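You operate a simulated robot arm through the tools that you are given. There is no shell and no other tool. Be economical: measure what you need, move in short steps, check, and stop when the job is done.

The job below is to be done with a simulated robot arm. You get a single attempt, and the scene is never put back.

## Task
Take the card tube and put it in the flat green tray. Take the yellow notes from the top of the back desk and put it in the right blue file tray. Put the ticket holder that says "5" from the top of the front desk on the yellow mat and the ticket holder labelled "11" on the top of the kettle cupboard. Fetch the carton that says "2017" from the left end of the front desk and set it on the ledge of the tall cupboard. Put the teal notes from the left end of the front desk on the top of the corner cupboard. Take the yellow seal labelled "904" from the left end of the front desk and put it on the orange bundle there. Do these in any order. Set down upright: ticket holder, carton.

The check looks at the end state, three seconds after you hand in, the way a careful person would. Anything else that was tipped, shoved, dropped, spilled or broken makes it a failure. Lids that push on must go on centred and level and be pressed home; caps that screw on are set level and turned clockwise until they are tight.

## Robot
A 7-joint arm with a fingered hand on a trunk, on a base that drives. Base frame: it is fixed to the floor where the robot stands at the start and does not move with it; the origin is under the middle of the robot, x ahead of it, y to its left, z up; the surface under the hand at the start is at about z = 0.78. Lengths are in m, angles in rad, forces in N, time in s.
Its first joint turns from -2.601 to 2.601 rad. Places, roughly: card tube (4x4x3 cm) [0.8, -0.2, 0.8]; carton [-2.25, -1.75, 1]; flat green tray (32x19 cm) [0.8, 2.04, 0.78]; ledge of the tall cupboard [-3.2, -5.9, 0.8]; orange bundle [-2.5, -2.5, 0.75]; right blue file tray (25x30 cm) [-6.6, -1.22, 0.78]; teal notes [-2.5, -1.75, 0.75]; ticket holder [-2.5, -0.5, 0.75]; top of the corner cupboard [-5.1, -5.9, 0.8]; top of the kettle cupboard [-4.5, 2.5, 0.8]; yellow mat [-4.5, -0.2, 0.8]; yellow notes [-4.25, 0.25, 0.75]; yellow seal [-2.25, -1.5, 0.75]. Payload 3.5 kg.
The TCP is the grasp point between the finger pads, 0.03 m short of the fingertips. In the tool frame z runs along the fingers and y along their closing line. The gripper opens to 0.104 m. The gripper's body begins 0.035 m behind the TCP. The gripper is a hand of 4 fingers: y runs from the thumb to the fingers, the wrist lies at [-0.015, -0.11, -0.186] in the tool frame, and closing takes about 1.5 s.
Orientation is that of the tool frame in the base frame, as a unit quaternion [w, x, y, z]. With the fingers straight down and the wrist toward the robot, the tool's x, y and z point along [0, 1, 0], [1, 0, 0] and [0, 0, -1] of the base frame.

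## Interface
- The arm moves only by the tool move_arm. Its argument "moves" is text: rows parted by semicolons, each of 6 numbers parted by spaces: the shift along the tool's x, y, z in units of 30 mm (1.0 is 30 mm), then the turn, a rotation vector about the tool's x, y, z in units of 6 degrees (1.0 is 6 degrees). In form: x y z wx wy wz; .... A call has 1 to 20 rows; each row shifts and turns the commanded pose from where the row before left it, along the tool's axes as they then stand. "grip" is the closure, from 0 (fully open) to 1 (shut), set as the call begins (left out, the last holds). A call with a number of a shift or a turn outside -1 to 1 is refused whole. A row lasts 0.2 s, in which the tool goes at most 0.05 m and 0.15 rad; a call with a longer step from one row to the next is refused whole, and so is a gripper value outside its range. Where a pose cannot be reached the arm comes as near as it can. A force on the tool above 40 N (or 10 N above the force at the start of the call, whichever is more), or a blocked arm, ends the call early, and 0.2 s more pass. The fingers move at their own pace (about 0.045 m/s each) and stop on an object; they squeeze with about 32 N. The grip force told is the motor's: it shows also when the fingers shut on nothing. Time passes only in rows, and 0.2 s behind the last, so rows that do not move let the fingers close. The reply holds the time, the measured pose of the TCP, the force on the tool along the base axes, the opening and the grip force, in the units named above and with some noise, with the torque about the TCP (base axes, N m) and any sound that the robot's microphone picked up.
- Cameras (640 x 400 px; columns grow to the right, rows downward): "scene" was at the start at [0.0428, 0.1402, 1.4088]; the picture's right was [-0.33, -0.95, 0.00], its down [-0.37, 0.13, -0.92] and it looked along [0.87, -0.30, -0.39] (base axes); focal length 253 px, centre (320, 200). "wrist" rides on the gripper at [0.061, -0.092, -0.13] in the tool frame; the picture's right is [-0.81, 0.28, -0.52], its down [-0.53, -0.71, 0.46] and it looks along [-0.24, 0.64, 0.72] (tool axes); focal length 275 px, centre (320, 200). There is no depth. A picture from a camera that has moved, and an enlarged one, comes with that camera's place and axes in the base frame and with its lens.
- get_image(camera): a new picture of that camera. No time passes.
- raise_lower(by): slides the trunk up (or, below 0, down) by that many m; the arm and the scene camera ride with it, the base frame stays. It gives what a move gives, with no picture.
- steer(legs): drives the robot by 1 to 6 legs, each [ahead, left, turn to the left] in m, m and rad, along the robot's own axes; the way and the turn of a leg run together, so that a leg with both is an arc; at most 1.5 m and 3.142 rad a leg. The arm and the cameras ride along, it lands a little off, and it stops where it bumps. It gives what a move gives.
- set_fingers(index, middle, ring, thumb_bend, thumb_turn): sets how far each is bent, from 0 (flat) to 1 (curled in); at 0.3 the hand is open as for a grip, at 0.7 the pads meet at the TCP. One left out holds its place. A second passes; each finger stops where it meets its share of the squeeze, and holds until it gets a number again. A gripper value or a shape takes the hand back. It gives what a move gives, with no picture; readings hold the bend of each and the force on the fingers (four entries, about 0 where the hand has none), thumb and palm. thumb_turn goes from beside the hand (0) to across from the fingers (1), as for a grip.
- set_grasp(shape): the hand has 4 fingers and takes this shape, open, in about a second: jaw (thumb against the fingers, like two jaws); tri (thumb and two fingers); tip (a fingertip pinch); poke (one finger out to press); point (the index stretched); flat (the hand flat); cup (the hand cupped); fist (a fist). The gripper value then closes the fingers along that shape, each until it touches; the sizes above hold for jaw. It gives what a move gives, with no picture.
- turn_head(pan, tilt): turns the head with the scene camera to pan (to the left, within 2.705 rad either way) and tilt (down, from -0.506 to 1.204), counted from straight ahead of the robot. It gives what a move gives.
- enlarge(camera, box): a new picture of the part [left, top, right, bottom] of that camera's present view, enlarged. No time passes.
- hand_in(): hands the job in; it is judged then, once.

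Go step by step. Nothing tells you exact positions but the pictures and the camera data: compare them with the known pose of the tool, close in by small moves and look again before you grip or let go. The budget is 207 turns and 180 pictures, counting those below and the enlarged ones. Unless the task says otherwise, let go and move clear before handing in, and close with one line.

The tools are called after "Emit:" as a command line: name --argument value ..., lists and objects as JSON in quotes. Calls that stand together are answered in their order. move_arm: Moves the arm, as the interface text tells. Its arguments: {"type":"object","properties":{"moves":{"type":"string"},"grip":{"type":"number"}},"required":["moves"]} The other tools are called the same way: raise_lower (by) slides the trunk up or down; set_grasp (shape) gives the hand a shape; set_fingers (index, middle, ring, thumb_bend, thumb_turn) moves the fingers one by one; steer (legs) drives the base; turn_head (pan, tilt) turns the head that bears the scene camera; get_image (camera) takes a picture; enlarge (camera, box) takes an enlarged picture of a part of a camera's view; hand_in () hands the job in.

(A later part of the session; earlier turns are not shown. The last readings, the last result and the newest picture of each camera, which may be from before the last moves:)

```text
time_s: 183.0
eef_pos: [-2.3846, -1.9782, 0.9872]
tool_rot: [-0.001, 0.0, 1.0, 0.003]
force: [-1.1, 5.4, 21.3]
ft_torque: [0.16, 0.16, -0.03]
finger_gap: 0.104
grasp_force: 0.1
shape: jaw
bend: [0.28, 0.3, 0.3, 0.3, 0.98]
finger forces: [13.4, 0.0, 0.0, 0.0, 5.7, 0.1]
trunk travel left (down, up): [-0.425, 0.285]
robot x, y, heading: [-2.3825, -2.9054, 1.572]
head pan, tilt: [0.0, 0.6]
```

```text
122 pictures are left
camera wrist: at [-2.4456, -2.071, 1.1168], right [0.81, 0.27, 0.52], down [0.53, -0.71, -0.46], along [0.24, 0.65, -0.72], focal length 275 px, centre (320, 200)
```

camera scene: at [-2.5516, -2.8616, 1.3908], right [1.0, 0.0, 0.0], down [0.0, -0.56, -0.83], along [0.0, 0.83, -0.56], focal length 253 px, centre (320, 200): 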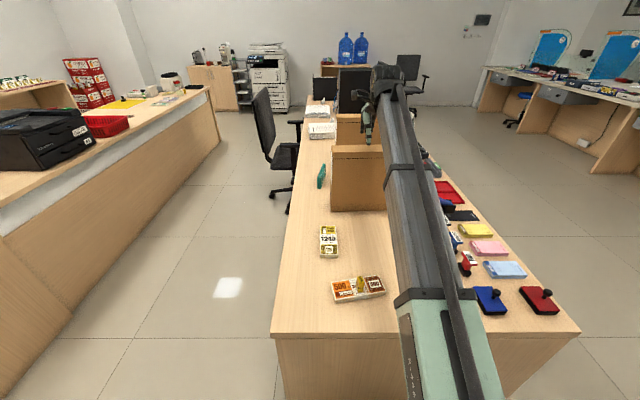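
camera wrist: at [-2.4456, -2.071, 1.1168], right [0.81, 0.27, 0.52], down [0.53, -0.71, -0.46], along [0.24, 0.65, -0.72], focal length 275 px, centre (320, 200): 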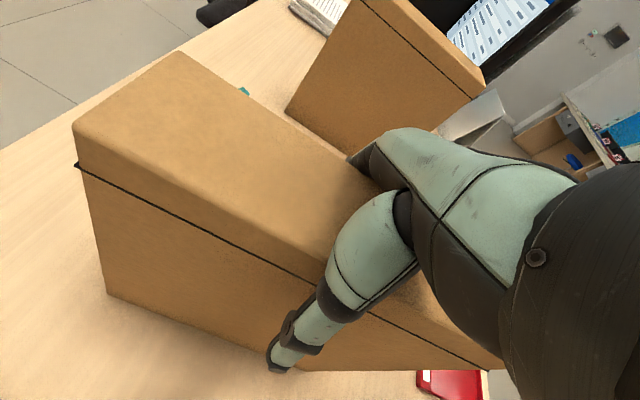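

The fingers straddle the carton with slight contact; depth is enough. Ease up a little and close.

Emit:
move_arm --moves "0 0 -0.15 0 0 0;0 0 0 0 0 0"

Emit:
move_arm --moves "0 0 0 0 0 0;0 0 0 0 0 0;0 0 0 0 0 0;0 0 0 0 0 0;0 0 0 0 0 0;0 0 0 0 0 0;0 0 0 0 0 0" --grip 1

Emit:
get_image --camera "wrist"

```text
time_s: 183.6
eef_pos: [-2.3844, -1.9773, 0.9872]
tool_rot: [0.0, 0.0, 1.0, -0.001]
force: [-1.2, 3.4, 13.4]
ft_torque: [0.17, 0.08, -0.04]
finger_gap: 0.104
grasp_force: 0.0
shape: jaw
bend: [0.28, 0.3, 0.3, 0.3, 0.98]
finger forces: [11.0, 0.0, 0.0, 0.1, 4.5, 0.0]
trunk travel left (down, up): [-0.425, 0.285]
robot x, y, heading: [-2.3814, -2.9018, 1.57]
head pan, tilt: [0.0, 0.6]
```

```text
time_s: 185.2
eef_pos: [-2.3841, -1.9783, 0.9856]
tool_rot: [0.0, 0.0, 1.0, -0.001]
force: [-1.6, 5.5, 11.2]
ft_torque: [0.85, -0.09, 0.13]
finger_gap: 0.0621
grasp_force: 32.4
shape: jaw
bend: [0.29, 0.43, 0.37, 0.63, 0.99]
finger forces: [23.9, 17.9, 4.3, 0.0, 37.5, 0.0]
trunk travel left (down, up): [-0.425, 0.285]
robot x, y, heading: [-2.3814, -2.9051, 1.57]
head pan, tilt: [0.0, 0.6]
```

```text
121 pictures are left
camera wrist: at [-2.4459, -2.0698, 1.1178], right [0.81, 0.28, 0.52], down [0.53, -0.71, -0.45], along [0.24, 0.64, -0.73], focal length 275 px, centre (320, 200)
```

wrist: 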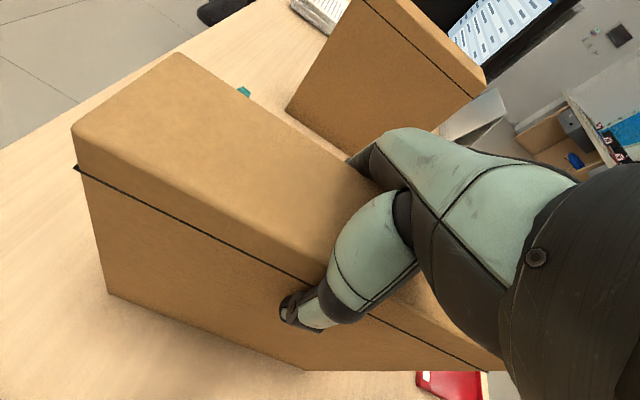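

Gripped at 6.2 cm. Lift slowly a little and check weight and stability.

Emit:
move_arm --moves "0 0 -0.3 0 0 0;0 0 -0.5 0 0 0;0 0 -0.5 0 0 0;0 0 -0.5 0 0 0;0 0 -0.5 0 0 0;0 0 0 0 0 0"

Emit:
get_image --camera "scene"

Emit:
get_image --camera "wrist"

```text
time_s: 186.6
eef_pos: [-2.3845, -1.9762, 1.0534]
tool_rot: [0.0, 0.0, 1.0, -0.001]
force: [0.6, -1.5, -8.4]
ft_torque: [0.02, 0.02, 0.01]
finger_gap: 0.0598
grasp_force: 31.8
shape: jaw
bend: [0.73, 0.45, 0.39, 0.62, 0.99]
finger forces: [17.4, 16.0, 3.8, 0.1, 37.4, 0.0]
trunk travel left (down, up): [-0.425, 0.285]
robot x, y, heading: [-2.3819, -2.9055, 1.572]
head pan, tilt: [0.0, 0.6]
```

```text
120 pictures are left
camera scene: at [-2.5516, -2.8607, 1.3907], right [1.0, 0.0, 0.0], down [0.0, -0.57, -0.82], along [0.0, 0.82, -0.57], focal length 253 px, centre (320, 200)
```

scene: 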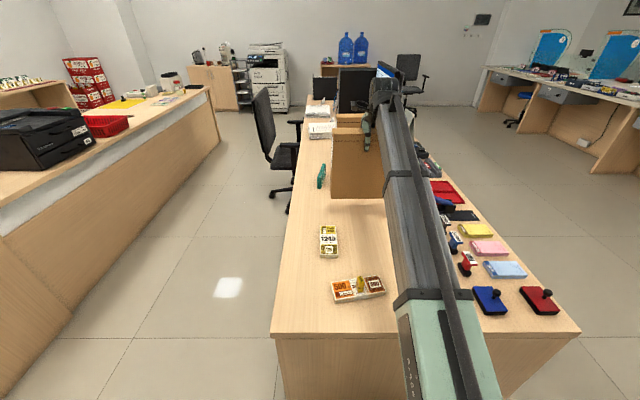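

```text
119 pictures are left
camera wrist: at [-2.446, -2.0682, 1.1844], right [0.81, 0.28, 0.52], down [0.53, -0.71, -0.45], along [0.24, 0.64, -0.73], focal length 275 px, centre (320, 200)
```

wrist: 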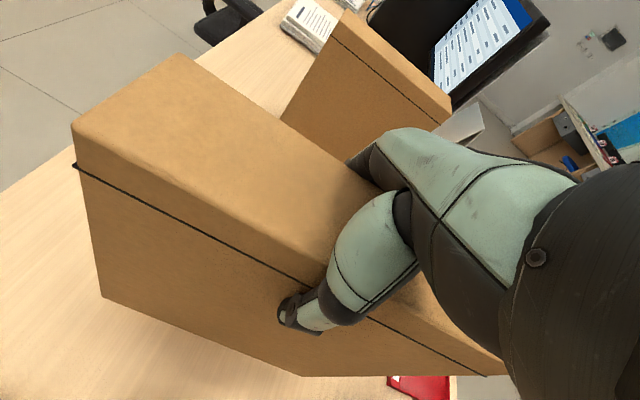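

Carton lifts fine, about 0.85 kg. Raise the trunk, back off, turn around and approach the tall cupboard.

Emit:
raise_lower --by 0.15

Emit:
steer --legs '[[-1.0, 0, 0], [0, 0, 1.571], [0, 0, 1.571], [0.3, -0.83, 0]]'

Emit:
turn_head --pan 0.25 --tilt 0.5

Emit:
get_image --camera "scene"

Emit:
get_image --camera "wrist"

```text
time_s: 188.3
eef_pos: [-2.3853, -1.9751, 1.2025]
tool_rot: [0.0, 0.0, 1.0, -0.002]
force: [0.1, 0.2, -8.2]
ft_torque: [0.05, 0.07, -0.02]
finger_gap: 0.06
grasp_force: 32.2
shape: jaw
bend: [0.73, 0.45, 0.39, 0.62, 0.99]
finger forces: [17.5, 16.1, 3.8, 0.0, 37.5, 0.0]
trunk travel left (down, up): [-0.575, 0.135]
robot x, y, heading: [-2.3787, -2.905, 1.575]
head pan, tilt: [0.0, 0.6]
```

```text
time_s: 205.3
eef_pos: [-3.2027, -5.1234, 1.2032]
tool_rot: [-0.002, 1.0, -0.001, 0.001]
force: [0.1, 0.6, -8.0]
ft_torque: [-0.03, -0.01, -0.01]
finger_gap: 0.0587
grasp_force: 31.8
shape: jaw
bend: [0.73, 0.46, 0.4, 0.63, 0.99]
finger forces: [13.8, 15.0, 3.8, 0.0, 32.3, 0.1]
trunk travel left (down, up): [-0.575, 0.135]
robot x, y, heading: [-3.204, -4.1904, -1.574]
head pan, tilt: [0.0, 0.6]
```

```text
time_s: 206.1
eef_pos: [-3.203, -5.1231, 1.2028]
tool_rot: [-0.002, 1.0, -0.001, 0.0]
force: [-0.3, -0.4, -8.4]
ft_torque: [-0.04, 0.03, 0.03]
finger_gap: 0.0585
grasp_force: 31.2
shape: jaw
bend: [0.73, 0.46, 0.4, 0.63, 0.99]
finger forces: [13.8, 15.1, 3.8, 0.1, 32.5, 0.1]
trunk travel left (down, up): [-0.575, 0.135]
robot x, y, heading: [-3.2002, -4.1939, -1.573]
head pan, tilt: [0.25, 0.499]
```

```text
118 pictures are left
camera scene: at [-3.0116, -4.2383, 1.5497], right [-0.97, -0.24, 0.0], down [-0.12, 0.47, -0.88], along [0.21, -0.85, -0.48], focal length 253 px, centre (320, 200)
```

scene: 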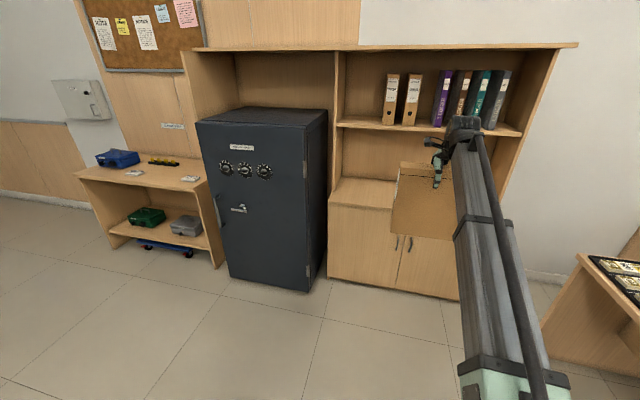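

```text
117 pictures are left
camera wrist: at [-3.1424, -5.0325, 1.3341], right [-0.81, -0.28, 0.52], down [-0.53, 0.72, -0.45], along [-0.24, -0.64, -0.73], focal length 275 px, centre (320, 200)
```

wrist: 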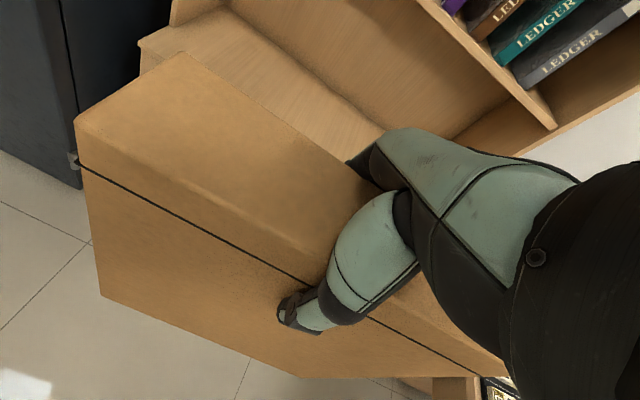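

Emit:
enlarge --camera "scene" --box '[310, 100, 470, 225]'

Emit:
enlarge --camera "wrist" --box '[100, 0, 420, 150]'

```text
3.20 times, centred on (390, 162) of scene
camera zoom: at [-3.0116, -4.2383, 1.5497], right [-0.97, -0.24, 0.0], down [-0.12, 0.47, -0.88], along [0.21, -0.85, -0.48], focal length 810 px, centre (96, 320)
```

zoom: 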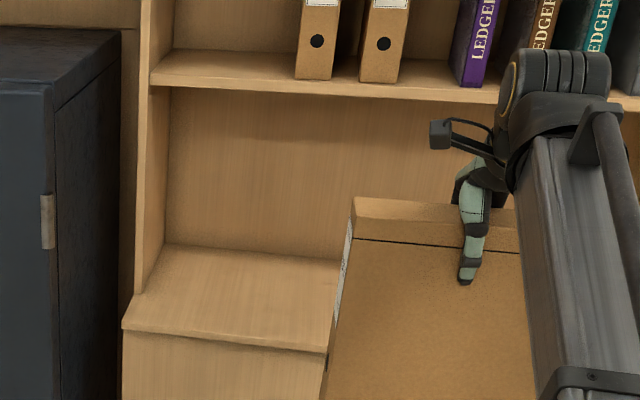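

```text
2.00 times, centred on (260, 75) of wrist
camera zoom: at [-3.1424, -5.0325, 1.3341], right [-0.81, -0.28, 0.52], down [-0.53, 0.72, -0.45], along [-0.24, -0.64, -0.73], focal length 551 px, centre (440, 450)
```

zoom: 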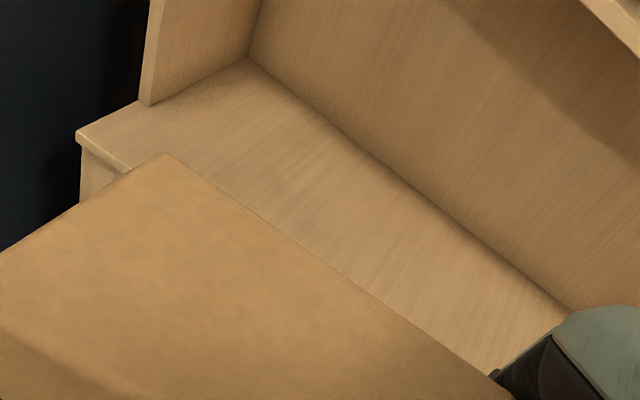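

The ledge strip in front of the shelf unit is about 14 cm deep (y≈−5.60 to −5.74). Drive closer and check again.

Emit:
steer --legs '[[0.46, 0, 0]]'

Emit:
turn_head --pan 0.25 --tilt 0.6

Emit:
get_image --camera "wrist"

Emit:
get_image --camera "scene"

```text
time_s: 208.9
eef_pos: [-3.1985, -5.5875, 1.2037]
tool_rot: [-0.002, 1.0, 0.002, 0.0]
force: [0.0, -0.9, -9.2]
ft_torque: [-0.03, 0.02, 0.01]
finger_gap: 0.0587
grasp_force: 31.6
shape: jaw
bend: [0.73, 0.46, 0.4, 0.63, 0.99]
finger forces: [14.1, 15.2, 3.8, 0.1, 32.6, 0.1]
trunk travel left (down, up): [-0.575, 0.135]
robot x, y, heading: [-3.2059, -4.6582, -1.571]
head pan, tilt: [0.25, 0.499]
```

```text
time_s: 209.6
eef_pos: [-3.1996, -5.5869, 1.2035]
tool_rot: [-0.002, 1.0, 0.002, 0.001]
force: [-1.0, -0.2, -7.9]
ft_torque: [-0.05, 0.0, -0.01]
finger_gap: 0.0586
grasp_force: 32.0
shape: jaw
bend: [0.73, 0.46, 0.4, 0.63, 0.99]
finger forces: [14.2, 15.1, 3.8, 0.0, 32.5, 0.0]
trunk travel left (down, up): [-0.575, 0.135]
robot x, y, heading: [-3.2043, -4.6573, -1.565]
head pan, tilt: [0.25, 0.6]
```

```text
114 pictures are left
camera wrist: at [-3.138, -5.4963, 1.3339], right [-0.81, -0.28, 0.52], down [-0.54, 0.71, -0.45], along [-0.24, -0.64, -0.73], focal length 275 px, centre (320, 200)
```

wrist: 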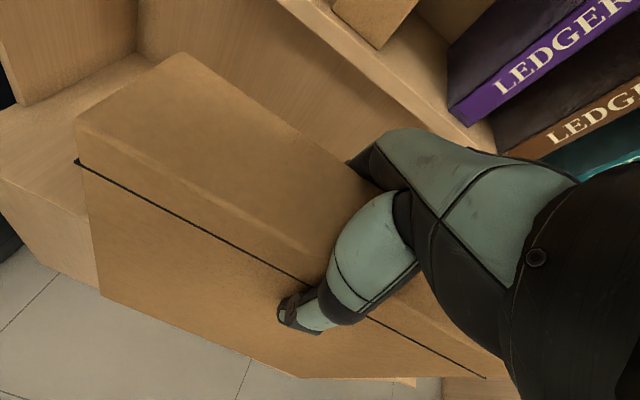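

```text
113 pictures are left
camera scene: at [-3.0119, -4.699, 1.5407], right [-0.97, -0.25, 0.0], down [-0.14, 0.55, -0.82], along [0.21, -0.8, -0.57], focal length 253 px, centre (320, 200)
```

scene: 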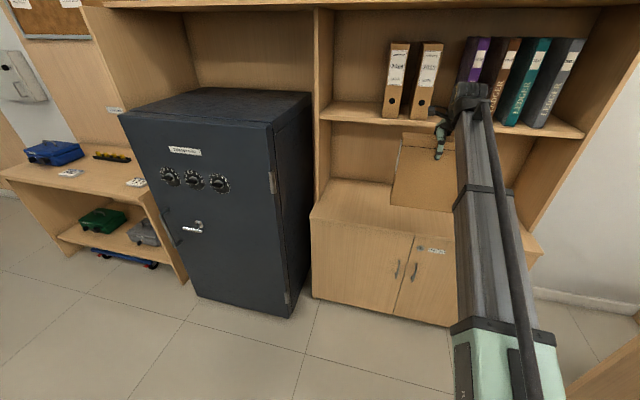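

Two views agree the ledge is at z≈0.75, front edge y≈−5.655, shelf unit front y≈−5.796. I drive 12 cm on so the carton stands at y≈−5.71, then lower.

Emit:
steer --legs '[[0.12, 0, 0]]'

Emit:
raise_lower --by -0.15

Emit:
get_image --camera "wrist"

Emit:
get_image --camera "scene"

```text
time_s: 210.8
eef_pos: [-3.1983, -5.7075, 1.202]
tool_rot: [-0.003, 1.0, 0.002, 0.0]
force: [-0.4, -0.1, -8.7]
ft_torque: [-0.02, -0.02, -0.01]
finger_gap: 0.0584
grasp_force: 31.6
shape: jaw
bend: [0.73, 0.46, 0.4, 0.63, 0.98]
finger forces: [14.3, 15.5, 4.0, 0.0, 33.0, 0.1]
trunk travel left (down, up): [-0.575, 0.135]
robot x, y, heading: [-3.2021, -4.7772, -1.568]
head pan, tilt: [0.25, 0.6]
```

```text
time_s: 212.6
eef_pos: [-3.2002, -5.7078, 1.0531]
tool_rot: [-0.002, 1.0, 0.002, 0.0]
force: [0.5, 0.8, -8.7]
ft_torque: [-0.02, -0.04, 0.01]
finger_gap: 0.0587
grasp_force: 31.9
shape: jaw
bend: [0.73, 0.46, 0.4, 0.63, 0.98]
finger forces: [14.2, 15.2, 4.0, 0.0, 33.0, 0.0]
trunk travel left (down, up): [-0.425, 0.285]
robot x, y, heading: [-3.2033, -4.7773, -1.567]
head pan, tilt: [0.25, 0.6]
```

```text
112 pictures are left
camera wrist: at [-3.1383, -5.6164, 1.1839], right [-0.81, -0.28, 0.52], down [-0.53, 0.71, -0.45], along [-0.24, -0.64, -0.73], focal length 275 px, centre (320, 200)
```

wrist: 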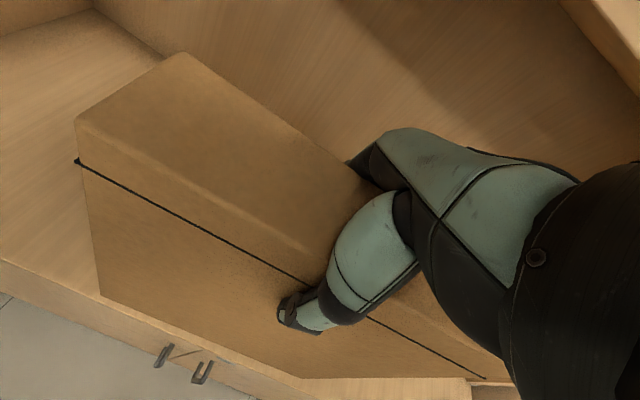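

```text
111 pictures are left
camera scene: at [-3.0117, -4.819, 1.3908], right [-0.97, -0.25, 0.0], down [-0.14, 0.55, -0.82], along [0.21, -0.8, -0.57], focal length 253 px, centre (320, 200)
```

scene: 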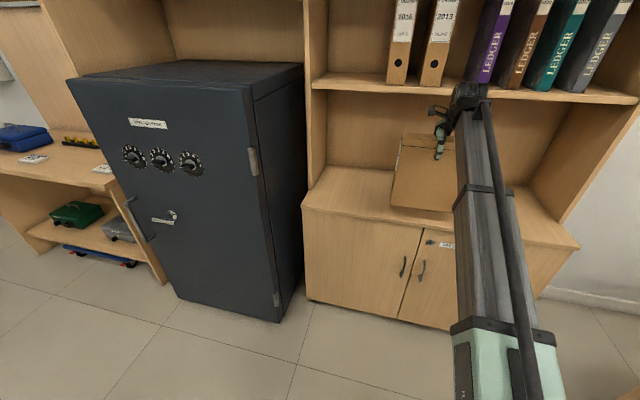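

The carton's near face is about 1 cm behind the ledge edge; I shift 2 cm deeper and lower in small steps.

Emit:
move_arm --moves "0 0.6 0 0 0 0;0 0 0.6 0 0 0;0 0 0.6 0 0 0;0 0 0.5 0 0 0;0 0 0 0 0 0"

Emit:
move_arm --moves "0 0 0.15 0 0 0;0 0 0 0 0 0"

Emit:
move_arm --moves "0 0 0.12 0 0 0;0 0 0 0 0 0"

Emit:
get_image --camera "wrist"

```text
time_s: 213.8
eef_pos: [-3.1985, -5.7249, 1.0004]
tool_rot: [-0.001, 1.0, 0.002, 0.0]
force: [0.8, 0.0, -9.4]
ft_torque: [-0.02, -0.02, 0.02]
finger_gap: 0.0586
grasp_force: 31.8
shape: jaw
bend: [0.73, 0.46, 0.4, 0.63, 0.98]
finger forces: [14.3, 15.1, 3.9, 0.0, 32.9, 0.0]
trunk travel left (down, up): [-0.425, 0.285]
robot x, y, heading: [-3.2013, -4.7821, -1.565]
head pan, tilt: [0.25, 0.6]
```

```text
time_s: 214.3
eef_pos: [-3.1992, -5.7252, 0.9966]
tool_rot: [-0.001, 1.0, 0.002, 0.001]
force: [0.3, 0.9, -9.0]
ft_torque: [-0.04, -0.03, 0.02]
finger_gap: 0.0587
grasp_force: 32.6
shape: jaw
bend: [0.73, 0.46, 0.4, 0.63, 0.98]
finger forces: [14.3, 15.0, 3.9, 0.0, 32.9, 0.0]
trunk travel left (down, up): [-0.425, 0.285]
robot x, y, heading: [-3.2042, -4.7776, -1.566]
head pan, tilt: [0.25, 0.6]
```

```text
time_s: 214.9
eef_pos: [-3.198, -5.7264, 0.993]
tool_rot: [-0.001, 1.0, 0.002, 0.0]
force: [0.2, 0.9, -7.6]
ft_torque: [-0.06, 0.0, -0.01]
finger_gap: 0.0584
grasp_force: 31.9
shape: jaw
bend: [0.73, 0.46, 0.4, 0.63, 0.98]
finger forces: [14.2, 15.1, 3.9, 0.0, 33.0, 0.1]
trunk travel left (down, up): [-0.425, 0.285]
robot x, y, heading: [-3.2068, -4.78, -1.572]
head pan, tilt: [0.25, 0.6]
```

```text
110 pictures are left
camera wrist: at [-3.1383, -5.6347, 1.1242], right [-0.81, -0.28, 0.52], down [-0.53, 0.71, -0.45], along [-0.24, -0.64, -0.73], focal length 275 px, centre (320, 200)
```

wrist: 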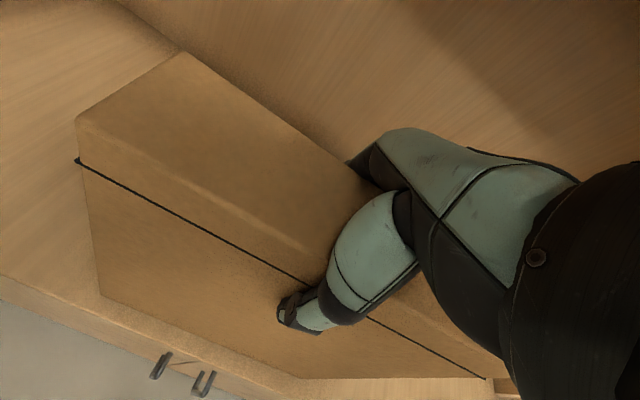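

Emit:
move_arm --moves "0 0 0.1 0 0 0;0 0 0 0 0 0"

Emit:
move_arm --moves "0 0 0.1 0 0 0;0 0 0 0 0 0"

Emit:
move_arm --moves "0 0 0.1 0 0 0;0 0 0 0 0 0"

```text
time_s: 215.6
eef_pos: [-3.199, -5.7265, 0.9906]
tool_rot: [-0.003, 1.0, 0.002, 0.001]
force: [-0.2, -0.3, -8.3]
ft_torque: [-0.03, -0.01, 0.01]
finger_gap: 0.0585
grasp_force: 32.2
shape: jaw
bend: [0.73, 0.46, 0.4, 0.63, 0.98]
finger forces: [14.2, 15.2, 3.9, 0.0, 32.8, 0.1]
trunk travel left (down, up): [-0.425, 0.285]
robot x, y, heading: [-3.2062, -4.7791, -1.571]
head pan, tilt: [0.25, 0.6]
```

```text
time_s: 216.2
eef_pos: [-3.1982, -5.7253, 0.9878]
tool_rot: [-0.001, 1.0, 0.002, 0.001]
force: [3.7, -0.4, 0.8]
ft_torque: [-0.14, 0.19, 0.02]
finger_gap: 0.0585
grasp_force: 31.2
shape: jaw
bend: [0.73, 0.46, 0.4, 0.63, 0.98]
finger forces: [14.3, 15.0, 4.4, 0.1, 34.2, 0.0]
trunk travel left (down, up): [-0.425, 0.285]
robot x, y, heading: [-3.1995, -4.7784, -1.572]
head pan, tilt: [0.25, 0.6]
```

```text
time_s: 216.8
eef_pos: [-3.1976, -5.7233, 0.9874]
tool_rot: [0.0, 1.0, 0.002, 0.0]
force: [3.6, 1.8, 13.7]
ft_torque: [-0.47, 0.27, 0.06]
finger_gap: 0.0586
grasp_force: 32.3
shape: jaw
bend: [0.73, 0.46, 0.4, 0.63, 0.98]
finger forces: [15.2, 15.9, 4.6, 0.0, 37.0, 0.0]
trunk travel left (down, up): [-0.425, 0.285]
robot x, y, heading: [-3.2034, -4.7766, -1.574]
head pan, tilt: [0.25, 0.6]
```

It stands on the ledge. Open and lift straight up.

Emit:
move_arm --moves "0 0 -0.05 0 0 0;0 0 0 0 0 0;0 0 0 0 0 0;0 0 0 0 0 0;0 0 0 0 0 0;0 0 0 0 0 0;0 0 0 0 0 0" --grip 0.0

Emit:
get_image --camera "wrist"

```text
time_s: 218.3
eef_pos: [-3.1983, -5.7235, 0.9885]
tool_rot: [-0.001, 1.0, 0.002, 0.0]
force: [2.6, 2.5, 7.9]
ft_torque: [0.03, -0.01, 0.05]
finger_gap: 0.1037
grasp_force: 0.0
shape: jaw
bend: [0.29, 0.3, 0.3, 0.3, 0.97]
finger forces: [3.7, 0.0, 0.0, 0.0, 6.8, 0.0]
trunk travel left (down, up): [-0.425, 0.285]
robot x, y, heading: [-3.2021, -4.7739, -1.567]
head pan, tilt: [0.25, 0.6]
```

```text
109 pictures are left
camera wrist: at [-3.1377, -5.6326, 1.1181], right [-0.81, -0.28, 0.52], down [-0.53, 0.71, -0.45], along [-0.24, -0.64, -0.73], focal length 275 px, centre (320, 200)
```

wrist: 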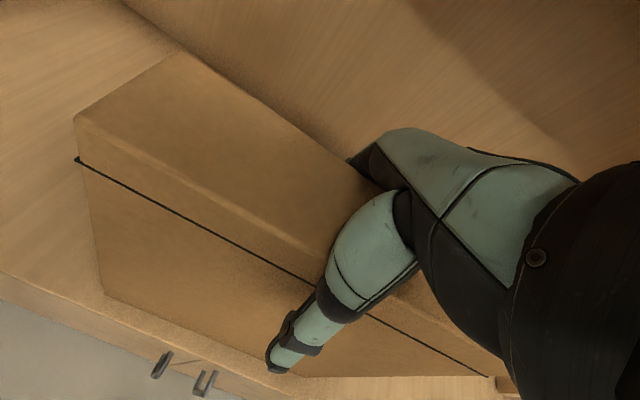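

Emit:
move_arm --moves "0 0 -0.3 0 0 0;0 0 -0.5 0 0 0;0 0 -0.8 0 0 0;0 0 -1 0 0 0;0 0 -1 0 0 0;0 -1 0 0 0 0;0 -1 0 0 0 0;0 -1 0 0 0 0;0 -1 0 0 0 0;0 -1 0 0 0 0;0 -1 0 0 0 0;0 -1 0 0 0 0;0 -1 0 0 0 0;0 -1 0 0 0 0"

Emit:
turn_head --pan 0.15 --tilt 0.5

Emit:
get_image --camera "scene"

Emit:
get_image --camera "wrist"

```text
time_s: 221.3
eef_pos: [-3.1983, -5.4525, 1.0939]
tool_rot: [-0.002, 1.0, 0.002, 0.0]
force: [0.2, -0.2, 0.6]
ft_torque: [0.01, 0.0, 0.03]
finger_gap: 0.1038
grasp_force: 0.0
shape: jaw
bend: [0.3, 0.3, 0.3, 0.3, 0.97]
finger forces: [0.0, 0.0, 0.0, 0.0, 0.0, 0.0]
trunk travel left (down, up): [-0.425, 0.285]
robot x, y, heading: [-3.2015, -4.7758, -1.567]
head pan, tilt: [0.25, 0.6]
```

```text
time_s: 222.0
eef_pos: [-3.199, -5.4529, 1.0949]
tool_rot: [-0.002, 1.0, 0.002, -0.001]
force: [0.5, -0.5, 1.0]
ft_torque: [0.02, 0.02, 0.04]
finger_gap: 0.1038
grasp_force: 0.0
shape: jaw
bend: [0.3, 0.3, 0.3, 0.3, 0.97]
finger forces: [0.0, 0.0, 0.0, 0.0, 0.1, 0.1]
trunk travel left (down, up): [-0.425, 0.285]
robot x, y, heading: [-3.2049, -4.7804, -1.571]
head pan, tilt: [0.15, 0.499]
```

```text
108 pictures are left
camera scene: at [-3.0198, -4.8225, 1.3998], right [-0.99, -0.15, 0.0], down [-0.07, 0.47, -0.88], along [0.13, -0.87, -0.48], focal length 253 px, centre (320, 200)
```

scene: 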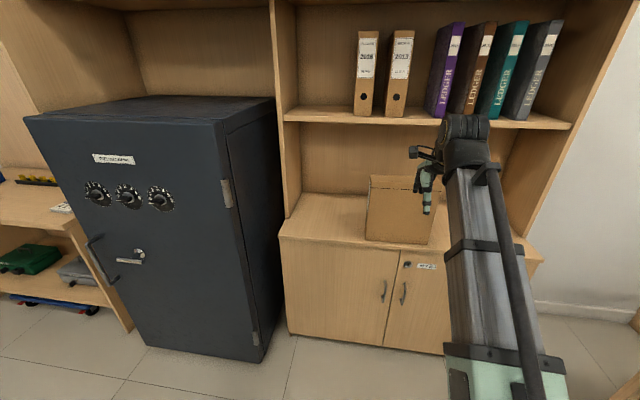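

```text
107 pictures are left
camera wrist: at [-3.1385, -5.3631, 1.2256], right [-0.81, -0.28, 0.52], down [-0.53, 0.71, -0.45], along [-0.24, -0.64, -0.73], focal length 275 px, centre (320, 200)
```

wrist: 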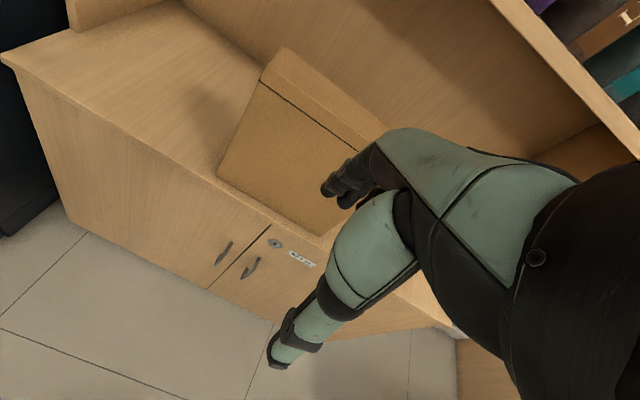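

The carton "2017" stands upright on the ledge. Now drive back to the desk's back side for the teal notes.

Emit:
steer --legs '[[-1.45, 0.05, 0], [0, 0, 1.571], [-0.05, 1.2, 0], [0.1, 0, 0]]'

Emit:
turn_head --pan 0.45 --tilt 0.7

Emit:
get_image --camera "scene"

Emit:
get_image --camera "wrist"

```text
time_s: 239.5
eef_pos: [-2.4466, -2.1247, 1.0938]
tool_rot: [-0.001, 0.707, 0.707, -0.002]
force: [0.6, 0.2, 0.6]
ft_torque: [0.02, -0.02, 0.02]
finger_gap: 0.1038
grasp_force: 0.0
shape: jaw
bend: [0.3, 0.3, 0.3, 0.3, 0.97]
finger forces: [0.1, 0.1, 0.0, 0.0, 0.0, 0.0]
trunk travel left (down, up): [-0.425, 0.285]
robot x, y, heading: [-3.1241, -2.1277, -0.003]
head pan, tilt: [0.15, 0.499]
```

```text
time_s: 240.3
eef_pos: [-2.4476, -2.1254, 1.0935]
tool_rot: [-0.001, 0.707, 0.707, -0.001]
force: [0.5, 0.7, -0.3]
ft_torque: [0.01, 0.0, -0.01]
finger_gap: 0.1037
grasp_force: 0.0
shape: jaw
bend: [0.3, 0.3, 0.3, 0.3, 0.97]
finger forces: [0.0, 0.0, 0.1, 0.0, 0.0, 0.0]
trunk travel left (down, up): [-0.425, 0.285]
robot x, y, heading: [-3.1181, -2.1276, -0.004]
head pan, tilt: [0.45, 0.7]
```

```text
106 pictures are left
camera scene: at [-3.0899, -1.9188, 1.3822], right [0.43, -0.9, 0.0], down [-0.58, -0.28, -0.77], along [0.69, 0.33, -0.64], focal length 253 px, centre (320, 200)
```

scene: 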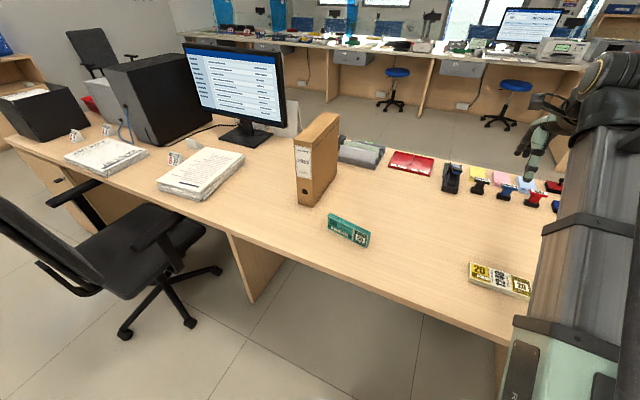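

```text
105 pictures are left
camera wrist: at [-2.5381, -2.0641, 1.2255], right [0.27, -0.81, 0.52], down [-0.72, -0.53, -0.45], along [0.64, -0.24, -0.73], focal length 275 px, centre (320, 200)
```

wrist: 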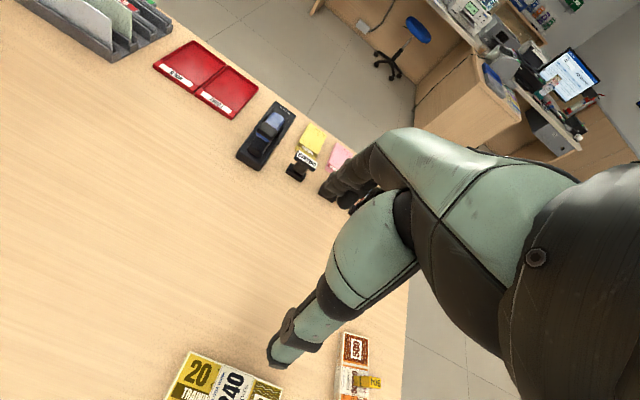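

Emit:
enlarge --camera "scene" --box '[300, 195, 400, 265]'

Emit:
enlarge --camera "scene" --box '[50, 110, 210, 200]'

```text
5.71 times, centred on (350, 230) of scene
camera zoom: at [-3.0899, -1.9188, 1.3822], right [0.43, -0.9, 0.0], down [-0.58, -0.28, -0.77], along [0.69, 0.33, -0.64], focal length 1447 px, centre (149, 29)
```

zoom: 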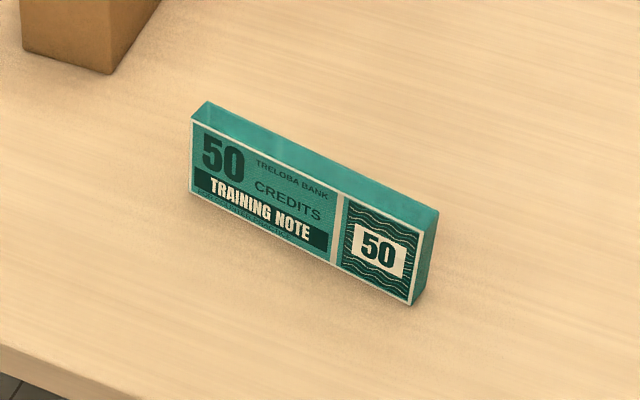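

```text
4.00 times, centred on (130, 155) of scene
camera zoom: at [-3.0899, -1.9188, 1.3822], right [0.43, -0.9, 0.0], down [-0.58, -0.28, -0.77], along [0.69, 0.33, -0.64], focal length 1013 px, centre (1080, 380)
```

zoom: 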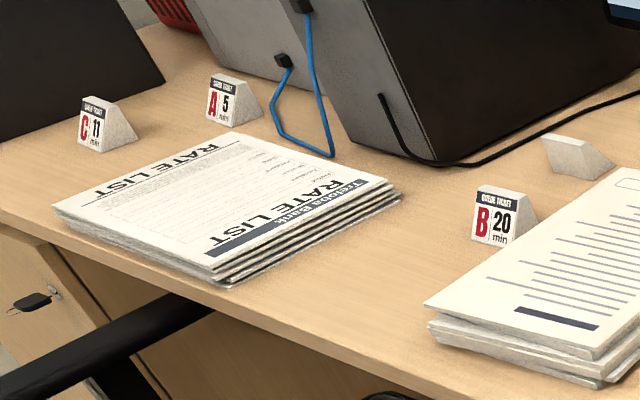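

The ticket holders "C 11" and "A 5" are at the far end of this desk. Teal notes: centre about (-2.538, -1.755), long axis 10° off y. Move above and turn the hand 10°.

Emit:
move_arm --moves "1 -0.24 0 0 0 0;1 -0.24 0 0 0 0;1 -0.24 0 0 0 0;1 -0.24 0 0 0 0;1 -0.24 0 0 0 0;1 -0.24 0 0 0 0;1 -0.24 0 0 0 0;1 -0.24 0 0 0 0;1 -0.24 0 0 0 0;1 -0.24 0 0 0 0;1 -0.24 0 0 0 0;1 -0.24 0 0 0 0;0.35 -0.1 0 0 0 0;0 0 0 0 0 0.9;0 0 0 0 0 0.8;0 0 1 0 0 0;0 0 1 0 0 0"

Emit:
get_image --camera "wrist"

Emit:
get_image --camera "scene"

```text
time_s: 243.9
eef_pos: [-2.5333, -1.7527, 1.035]
tool_rot: [-0.002, 0.769, 0.64, -0.001]
force: [0.1, -0.2, 0.3]
ft_torque: [0.01, -0.01, 0.01]
finger_gap: 0.1039
grasp_force: 0.0
shape: jaw
bend: [0.3, 0.3, 0.3, 0.3, 0.97]
finger forces: [0.1, 0.0, 0.0, 0.0, 0.0, 0.0]
trunk travel left (down, up): [-0.425, 0.285]
robot x, y, heading: [-3.1227, -2.127, -0.004]
head pan, tilt: [0.45, 0.7]
```

```text
102 pictures are left
camera wrist: at [-2.6126, -1.6765, 1.1652], right [0.13, -0.85, 0.52], down [-0.8, -0.4, -0.45], along [0.59, -0.36, -0.73], focal length 275 px, centre (320, 200)
```

wrist: 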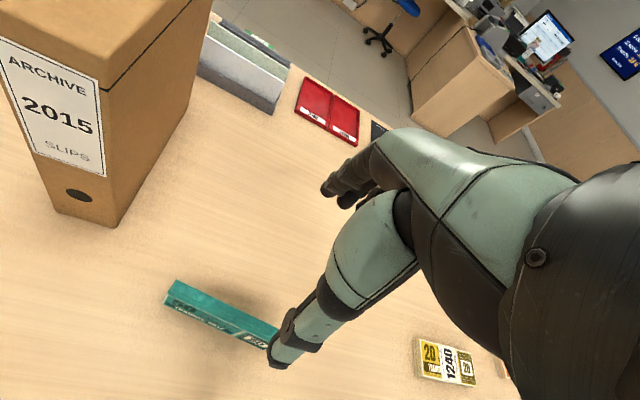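

```text
101 pictures are left
camera scene: at [-3.0899, -1.9187, 1.3821], right [0.43, -0.9, 0.0], down [-0.58, -0.28, -0.76], along [0.69, 0.33, -0.64], focal length 253 px, centre (320, 200)
```

scene: 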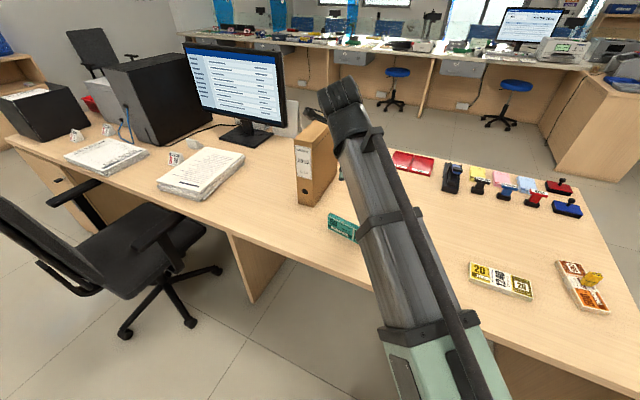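

Emit:
move_arm --moves "0 -0.4 1 0 0 0;0 0 1 0 0 0;0 0 1 0 0 0;0 0 1 0 0 0;0 0 1 0 0 0;0 0 1 0 0 0;0 0 1 0 0 0;0 0 0.9 0 0 0"

Emit:
get_image --camera "wrist"

Emit:
enlarge --camera "scene" --box '[530, 245, 630, 325]'

```text
time_s: 245.7
eef_pos: [-2.5471, -1.7533, 0.7969]
tool_rot: [-0.001, 0.768, 0.64, -0.001]
force: [0.3, 0.1, 0.5]
ft_torque: [-0.02, 0.0, 0.02]
finger_gap: 0.1038
grasp_force: 0.0
shape: jaw
bend: [0.3, 0.3, 0.3, 0.3, 0.97]
finger forces: [0.1, 0.0, 0.0, 0.0, 0.0, 0.1]
trunk travel left (down, up): [-0.425, 0.285]
robot x, y, heading: [-3.1225, -2.1254, -0.004]
head pan, tilt: [0.45, 0.7]
```

```text
100 pictures are left
camera wrist: at [-2.6259, -1.6765, 0.9281], right [0.13, -0.85, 0.52], down [-0.8, -0.4, -0.45], along [0.59, -0.36, -0.73], focal length 275 px, centre (320, 200)
```

wrist: 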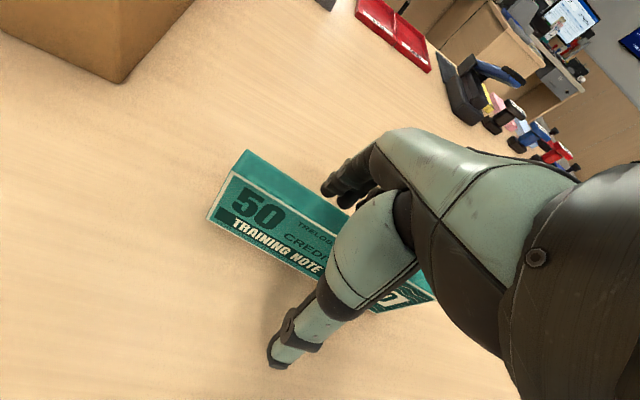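

```text
5.00 times, centred on (580, 285) of scene
camera zoom: at [-3.09, -1.9187, 1.3821], right [0.43, -0.9, 0.0], down [-0.58, -0.28, -0.76], along [0.69, 0.33, -0.64], focal length 1266 px, centre (-980, -225)
```

zoom: 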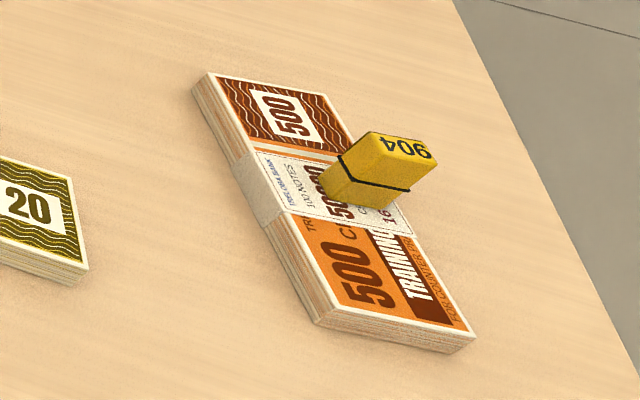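

Seal is upright on the bundle. The teal notes are between thumb and fingers; close.

Emit:
move_arm --moves "0 0 0 0 0 0;0 0 0 0 0 0;0 0 0 0 0 0;0 0 0 0 0 0;0 0 0 0 0 0;0 0 0 0 0 0;0 0 0 0 0 0;0 0 0 0 0 0;0 0 0 0 0 0;0 0 0 0 0 0" --grip 1

Emit:
move_arm --moves "0 0 -0.5 0 0 0;0 0 -1 0 0 0;0 0 -1 0 0 0;0 0 -1 0 0 0;0 0 -1 0 0 0;0 0 -1 0 0 0;0 0 -1 0 0 0;0 0 -1 0 0 0;0 0 -1 0 0 0;0 0 -1 0 0 0"

Emit:
get_image --camera "wrist"

```text
time_s: 247.9
eef_pos: [-2.5469, -1.7536, 0.7979]
tool_rot: [-0.001, 0.768, 0.641, -0.002]
force: [0.5, 0.8, -1.0]
ft_torque: [0.01, -0.03, 0.03]
finger_gap: 0.0125
grasp_force: 31.9
shape: jaw
bend: [0.72, 0.65, 0.68, 0.74, 1.0]
finger forces: [18.7, 7.2, 3.4, 0.0, 29.4, 0.1]
trunk travel left (down, up): [-0.425, 0.285]
robot x, y, heading: [-3.1207, -2.1259, -0.003]
head pan, tilt: [0.45, 0.7]
```

```text
time_s: 250.1
eef_pos: [-2.5462, -1.7523, 1.0837]
tool_rot: [-0.001, 0.768, 0.64, 0.0]
force: [0.2, -0.7, -1.1]
ft_torque: [0.03, 0.0, 0.02]
finger_gap: 0.0122
grasp_force: 32.3
shape: jaw
bend: [0.72, 0.65, 0.69, 0.74, 1.0]
finger forces: [19.3, 7.0, 3.3, 0.1, 29.5, 0.0]
trunk travel left (down, up): [-0.425, 0.285]
robot x, y, heading: [-3.1233, -2.1234, -0.003]
head pan, tilt: [0.45, 0.7]
```

```text
98 pictures are left
camera wrist: at [-2.6258, -1.6761, 1.2155], right [0.13, -0.85, 0.52], down [-0.8, -0.4, -0.45], along [0.59, -0.36, -0.73], focal length 275 px, centre (320, 200)
```

wrist: 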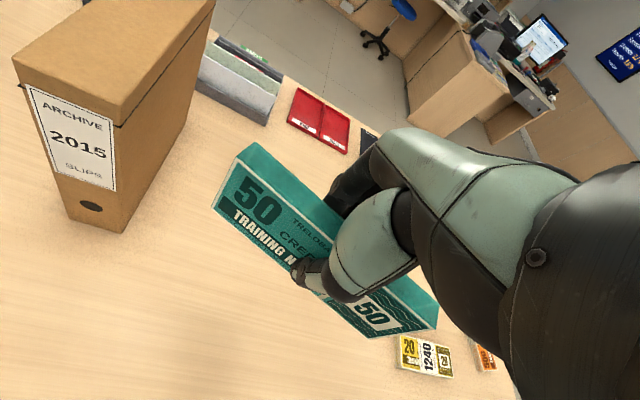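

Teal notes held. Centre the arm, then drive around to the corner cupboard (approach facing −y).

Emit:
move_arm --moves "-1 0.18 0 0 0 0;-1 0.18 0 0 0 0;-1 0.18 0 0 0 0;-1 0.18 0 0 0 0;-1 0.18 0 0 0 0;-1 0.18 0 0 0 0;-1 0.18 0 0 0 0;-1 0.18 0 0 0 0;-1 0.18 0 0 0 0;-1 0.18 0 0 0 0;-1 0.18 0 0 0 0;-1 0.18 0 0 0 0;0 0 0 0 0 -0.9;0 0 0 0 0 -0.83;0 1 0 0 0 0;0 1 0 0 0 0"

Emit:
steer --legs '[[-0.18, -1.0, 0], [0, 0, -1.568], [0, -0.9, 0], [0, -0.9, 0]]'

Emit:
turn_head --pan 0.1 --tilt 0.4

Emit:
get_image --camera "scene"

```text
time_s: 253.5
eef_pos: [-2.4889, -2.1171, 1.0828]
tool_rot: [-0.002, 0.706, 0.708, -0.002]
force: [0.2, -0.3, -1.4]
ft_torque: [-0.01, 0.02, -0.01]
finger_gap: 0.0122
grasp_force: 32.1
shape: jaw
bend: [0.72, 0.65, 0.7, 0.74, 1.0]
finger forces: [19.4, 6.8, 3.2, 0.0, 29.5, 0.0]
trunk travel left (down, up): [-0.425, 0.285]
robot x, y, heading: [-3.12, -2.125, -0.006]
head pan, tilt: [0.45, 0.7]
```

```text
time_s: 271.3
eef_pos: [-5.1009, -3.7643, 1.0818]
tool_rot: [-0.001, 1.0, 0.001, 0.0]
force: [-0.4, 0.2, -1.4]
ft_torque: [-0.01, 0.0, 0.0]
finger_gap: 0.0122
grasp_force: 32.1
shape: jaw
bend: [0.72, 0.65, 0.7, 0.74, 1.0]
finger forces: [19.2, 6.6, 3.3, 0.0, 29.1, 0.1]
trunk travel left (down, up): [-0.425, 0.285]
robot x, y, heading: [-5.107, -3.1284, -1.567]
head pan, tilt: [0.45, 0.7]
```

```text
time_s: 272.1
eef_pos: [-5.101, -3.7637, 1.083]
tool_rot: [-0.002, 1.0, 0.001, 0.0]
force: [-0.5, 0.7, -1.0]
ft_torque: [-0.02, 0.04, 0.03]
finger_gap: 0.0119
grasp_force: 32.2
shape: jaw
bend: [0.72, 0.65, 0.7, 0.74, 1.0]
finger forces: [19.1, 6.7, 3.3, 0.0, 29.1, 0.0]
trunk travel left (down, up): [-0.425, 0.285]
robot x, y, heading: [-5.1097, -3.1323, -1.576]
head pan, tilt: [0.099, 0.4]
```

```text
97 pictures are left
camera scene: at [-4.9301, -3.1786, 1.4089], right [-1.0, -0.1, 0.0], down [-0.04, 0.39, -0.92], along [0.09, -0.92, -0.39], focal length 253 px, centre (320, 200)
```

scene: 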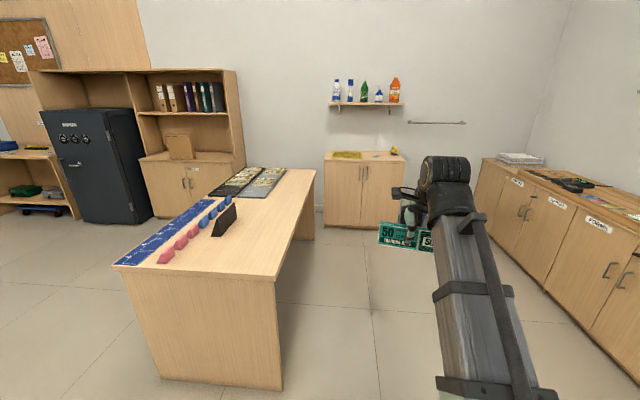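

The corner cupboard is straight ahead, top front edge at y≈−5.72. Drive closer.

Emit:
steer --legs '[[1.3, 0, 0], [0.5, 0, 0.005]]'

Emit:
turn_head --pan 0.3 --tilt 0.55

Emit:
get_image --camera "scene"

Emit:
get_image --camera "wrist"

```text
time_s: 281.3
eef_pos: [-5.073, -5.5852, 1.0827]
tool_rot: [-0.002, 1.0, 0.012, -0.001]
force: [-0.5, 1.0, -0.7]
ft_torque: [0.01, 0.0, -0.01]
finger_gap: 0.0123
grasp_force: 31.9
shape: jaw
bend: [0.72, 0.65, 0.7, 0.74, 1.0]
finger forces: [19.2, 6.7, 3.3, 0.0, 29.0, 0.0]
trunk travel left (down, up): [-0.425, 0.285]
robot x, y, heading: [-5.0948, -4.9507, -1.553]
head pan, tilt: [0.099, 0.4]
```

```text
time_s: 282.0
eef_pos: [-5.0739, -5.5848, 1.0826]
tool_rot: [-0.002, 1.0, 0.011, 0.0]
force: [-0.2, 0.8, -0.3]
ft_torque: [0.01, 0.0, -0.03]
finger_gap: 0.0121
grasp_force: 31.8
shape: jaw
bend: [0.72, 0.65, 0.7, 0.74, 1.0]
finger forces: [19.2, 6.7, 3.3, 0.0, 29.1, 0.0]
trunk travel left (down, up): [-0.425, 0.285]
robot x, y, heading: [-5.0953, -4.9523, -1.555]
head pan, tilt: [0.3, 0.55]
```

```text
96 pictures are left
camera scene: at [-4.8982, -4.9897, 1.3953], right [-0.95, -0.31, 0.0], down [-0.16, 0.5, -0.85], along [0.27, -0.81, -0.52], focal length 253 px, centre (320, 200)
```

scene: 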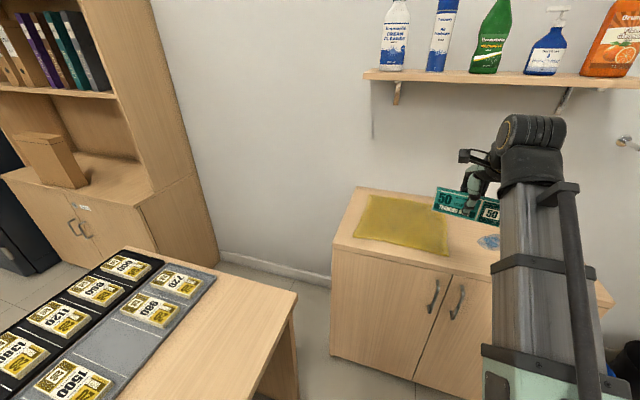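

```text
95 pictures are left
camera wrist: at [-5.0154, -5.4931, 1.2135], right [-0.8, -0.29, 0.52], down [-0.55, 0.7, -0.45], along [-0.23, -0.65, -0.73], focal length 275 px, centre (320, 200)
```

wrist: 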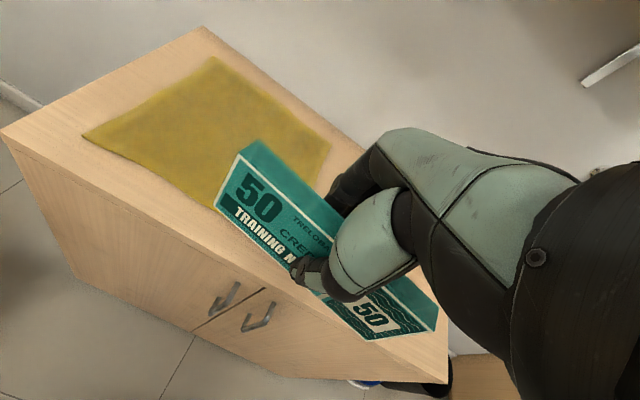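

The left part of the top is covered by a yellow cloth; I'll move the hand right and look at the free area there.

Emit:
move_arm --moves "-1 0 0 0 0 0;-1 0 0 0 0 0;-1 0 0 0 0 0;-1 0 0 0 0 0;-1 0 0 0 0 0;-1 0 0 0 0 0;-1 0 0 0 0 0;-1 0 0 0 0 0;-1 0 0 0 0 0;-1 0 0 0 0 0;-1 0 0 0 0 0;-1 0 0 0 0 0;0 0 0 0 0 0"

Emit:
get_image --camera "scene"

Emit:
get_image --camera "wrist"

```text
time_s: 284.8
eef_pos: [-5.4347, -5.5944, 1.0833]
tool_rot: [-0.001, 1.0, 0.013, 0.0]
force: [-0.1, 0.0, -1.2]
ft_torque: [0.03, -0.02, 0.04]
finger_gap: 0.012
grasp_force: 32.0
shape: jaw
bend: [0.72, 0.65, 0.7, 0.74, 1.0]
finger forces: [19.2, 6.6, 3.3, 0.0, 29.1, 0.1]
trunk travel left (down, up): [-0.425, 0.285]
robot x, y, heading: [-5.0972, -4.9521, -1.553]
head pan, tilt: [0.3, 0.55]
```

```text
94 pictures are left
camera scene: at [-4.8984, -4.9897, 1.3953], right [-0.95, -0.31, 0.0], down [-0.16, 0.5, -0.85], along [0.27, -0.81, -0.52], focal length 253 px, centre (320, 200)
```

scene: 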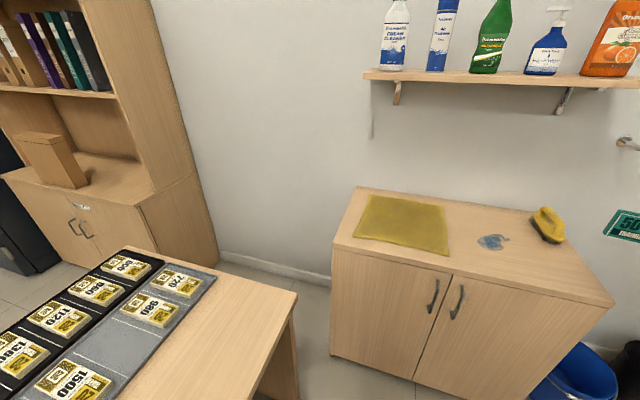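

```text
93 pictures are left
camera wrist: at [-5.3757, -5.5019, 1.2145], right [-0.8, -0.29, 0.52], down [-0.55, 0.7, -0.45], along [-0.23, -0.65, -0.73], focal length 275 px, centre (320, 200)
```

wrist: 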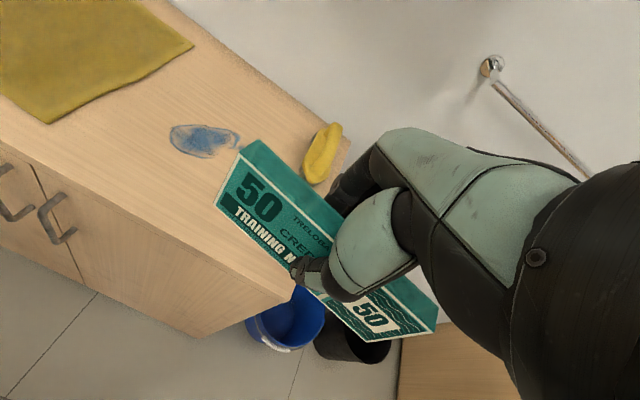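

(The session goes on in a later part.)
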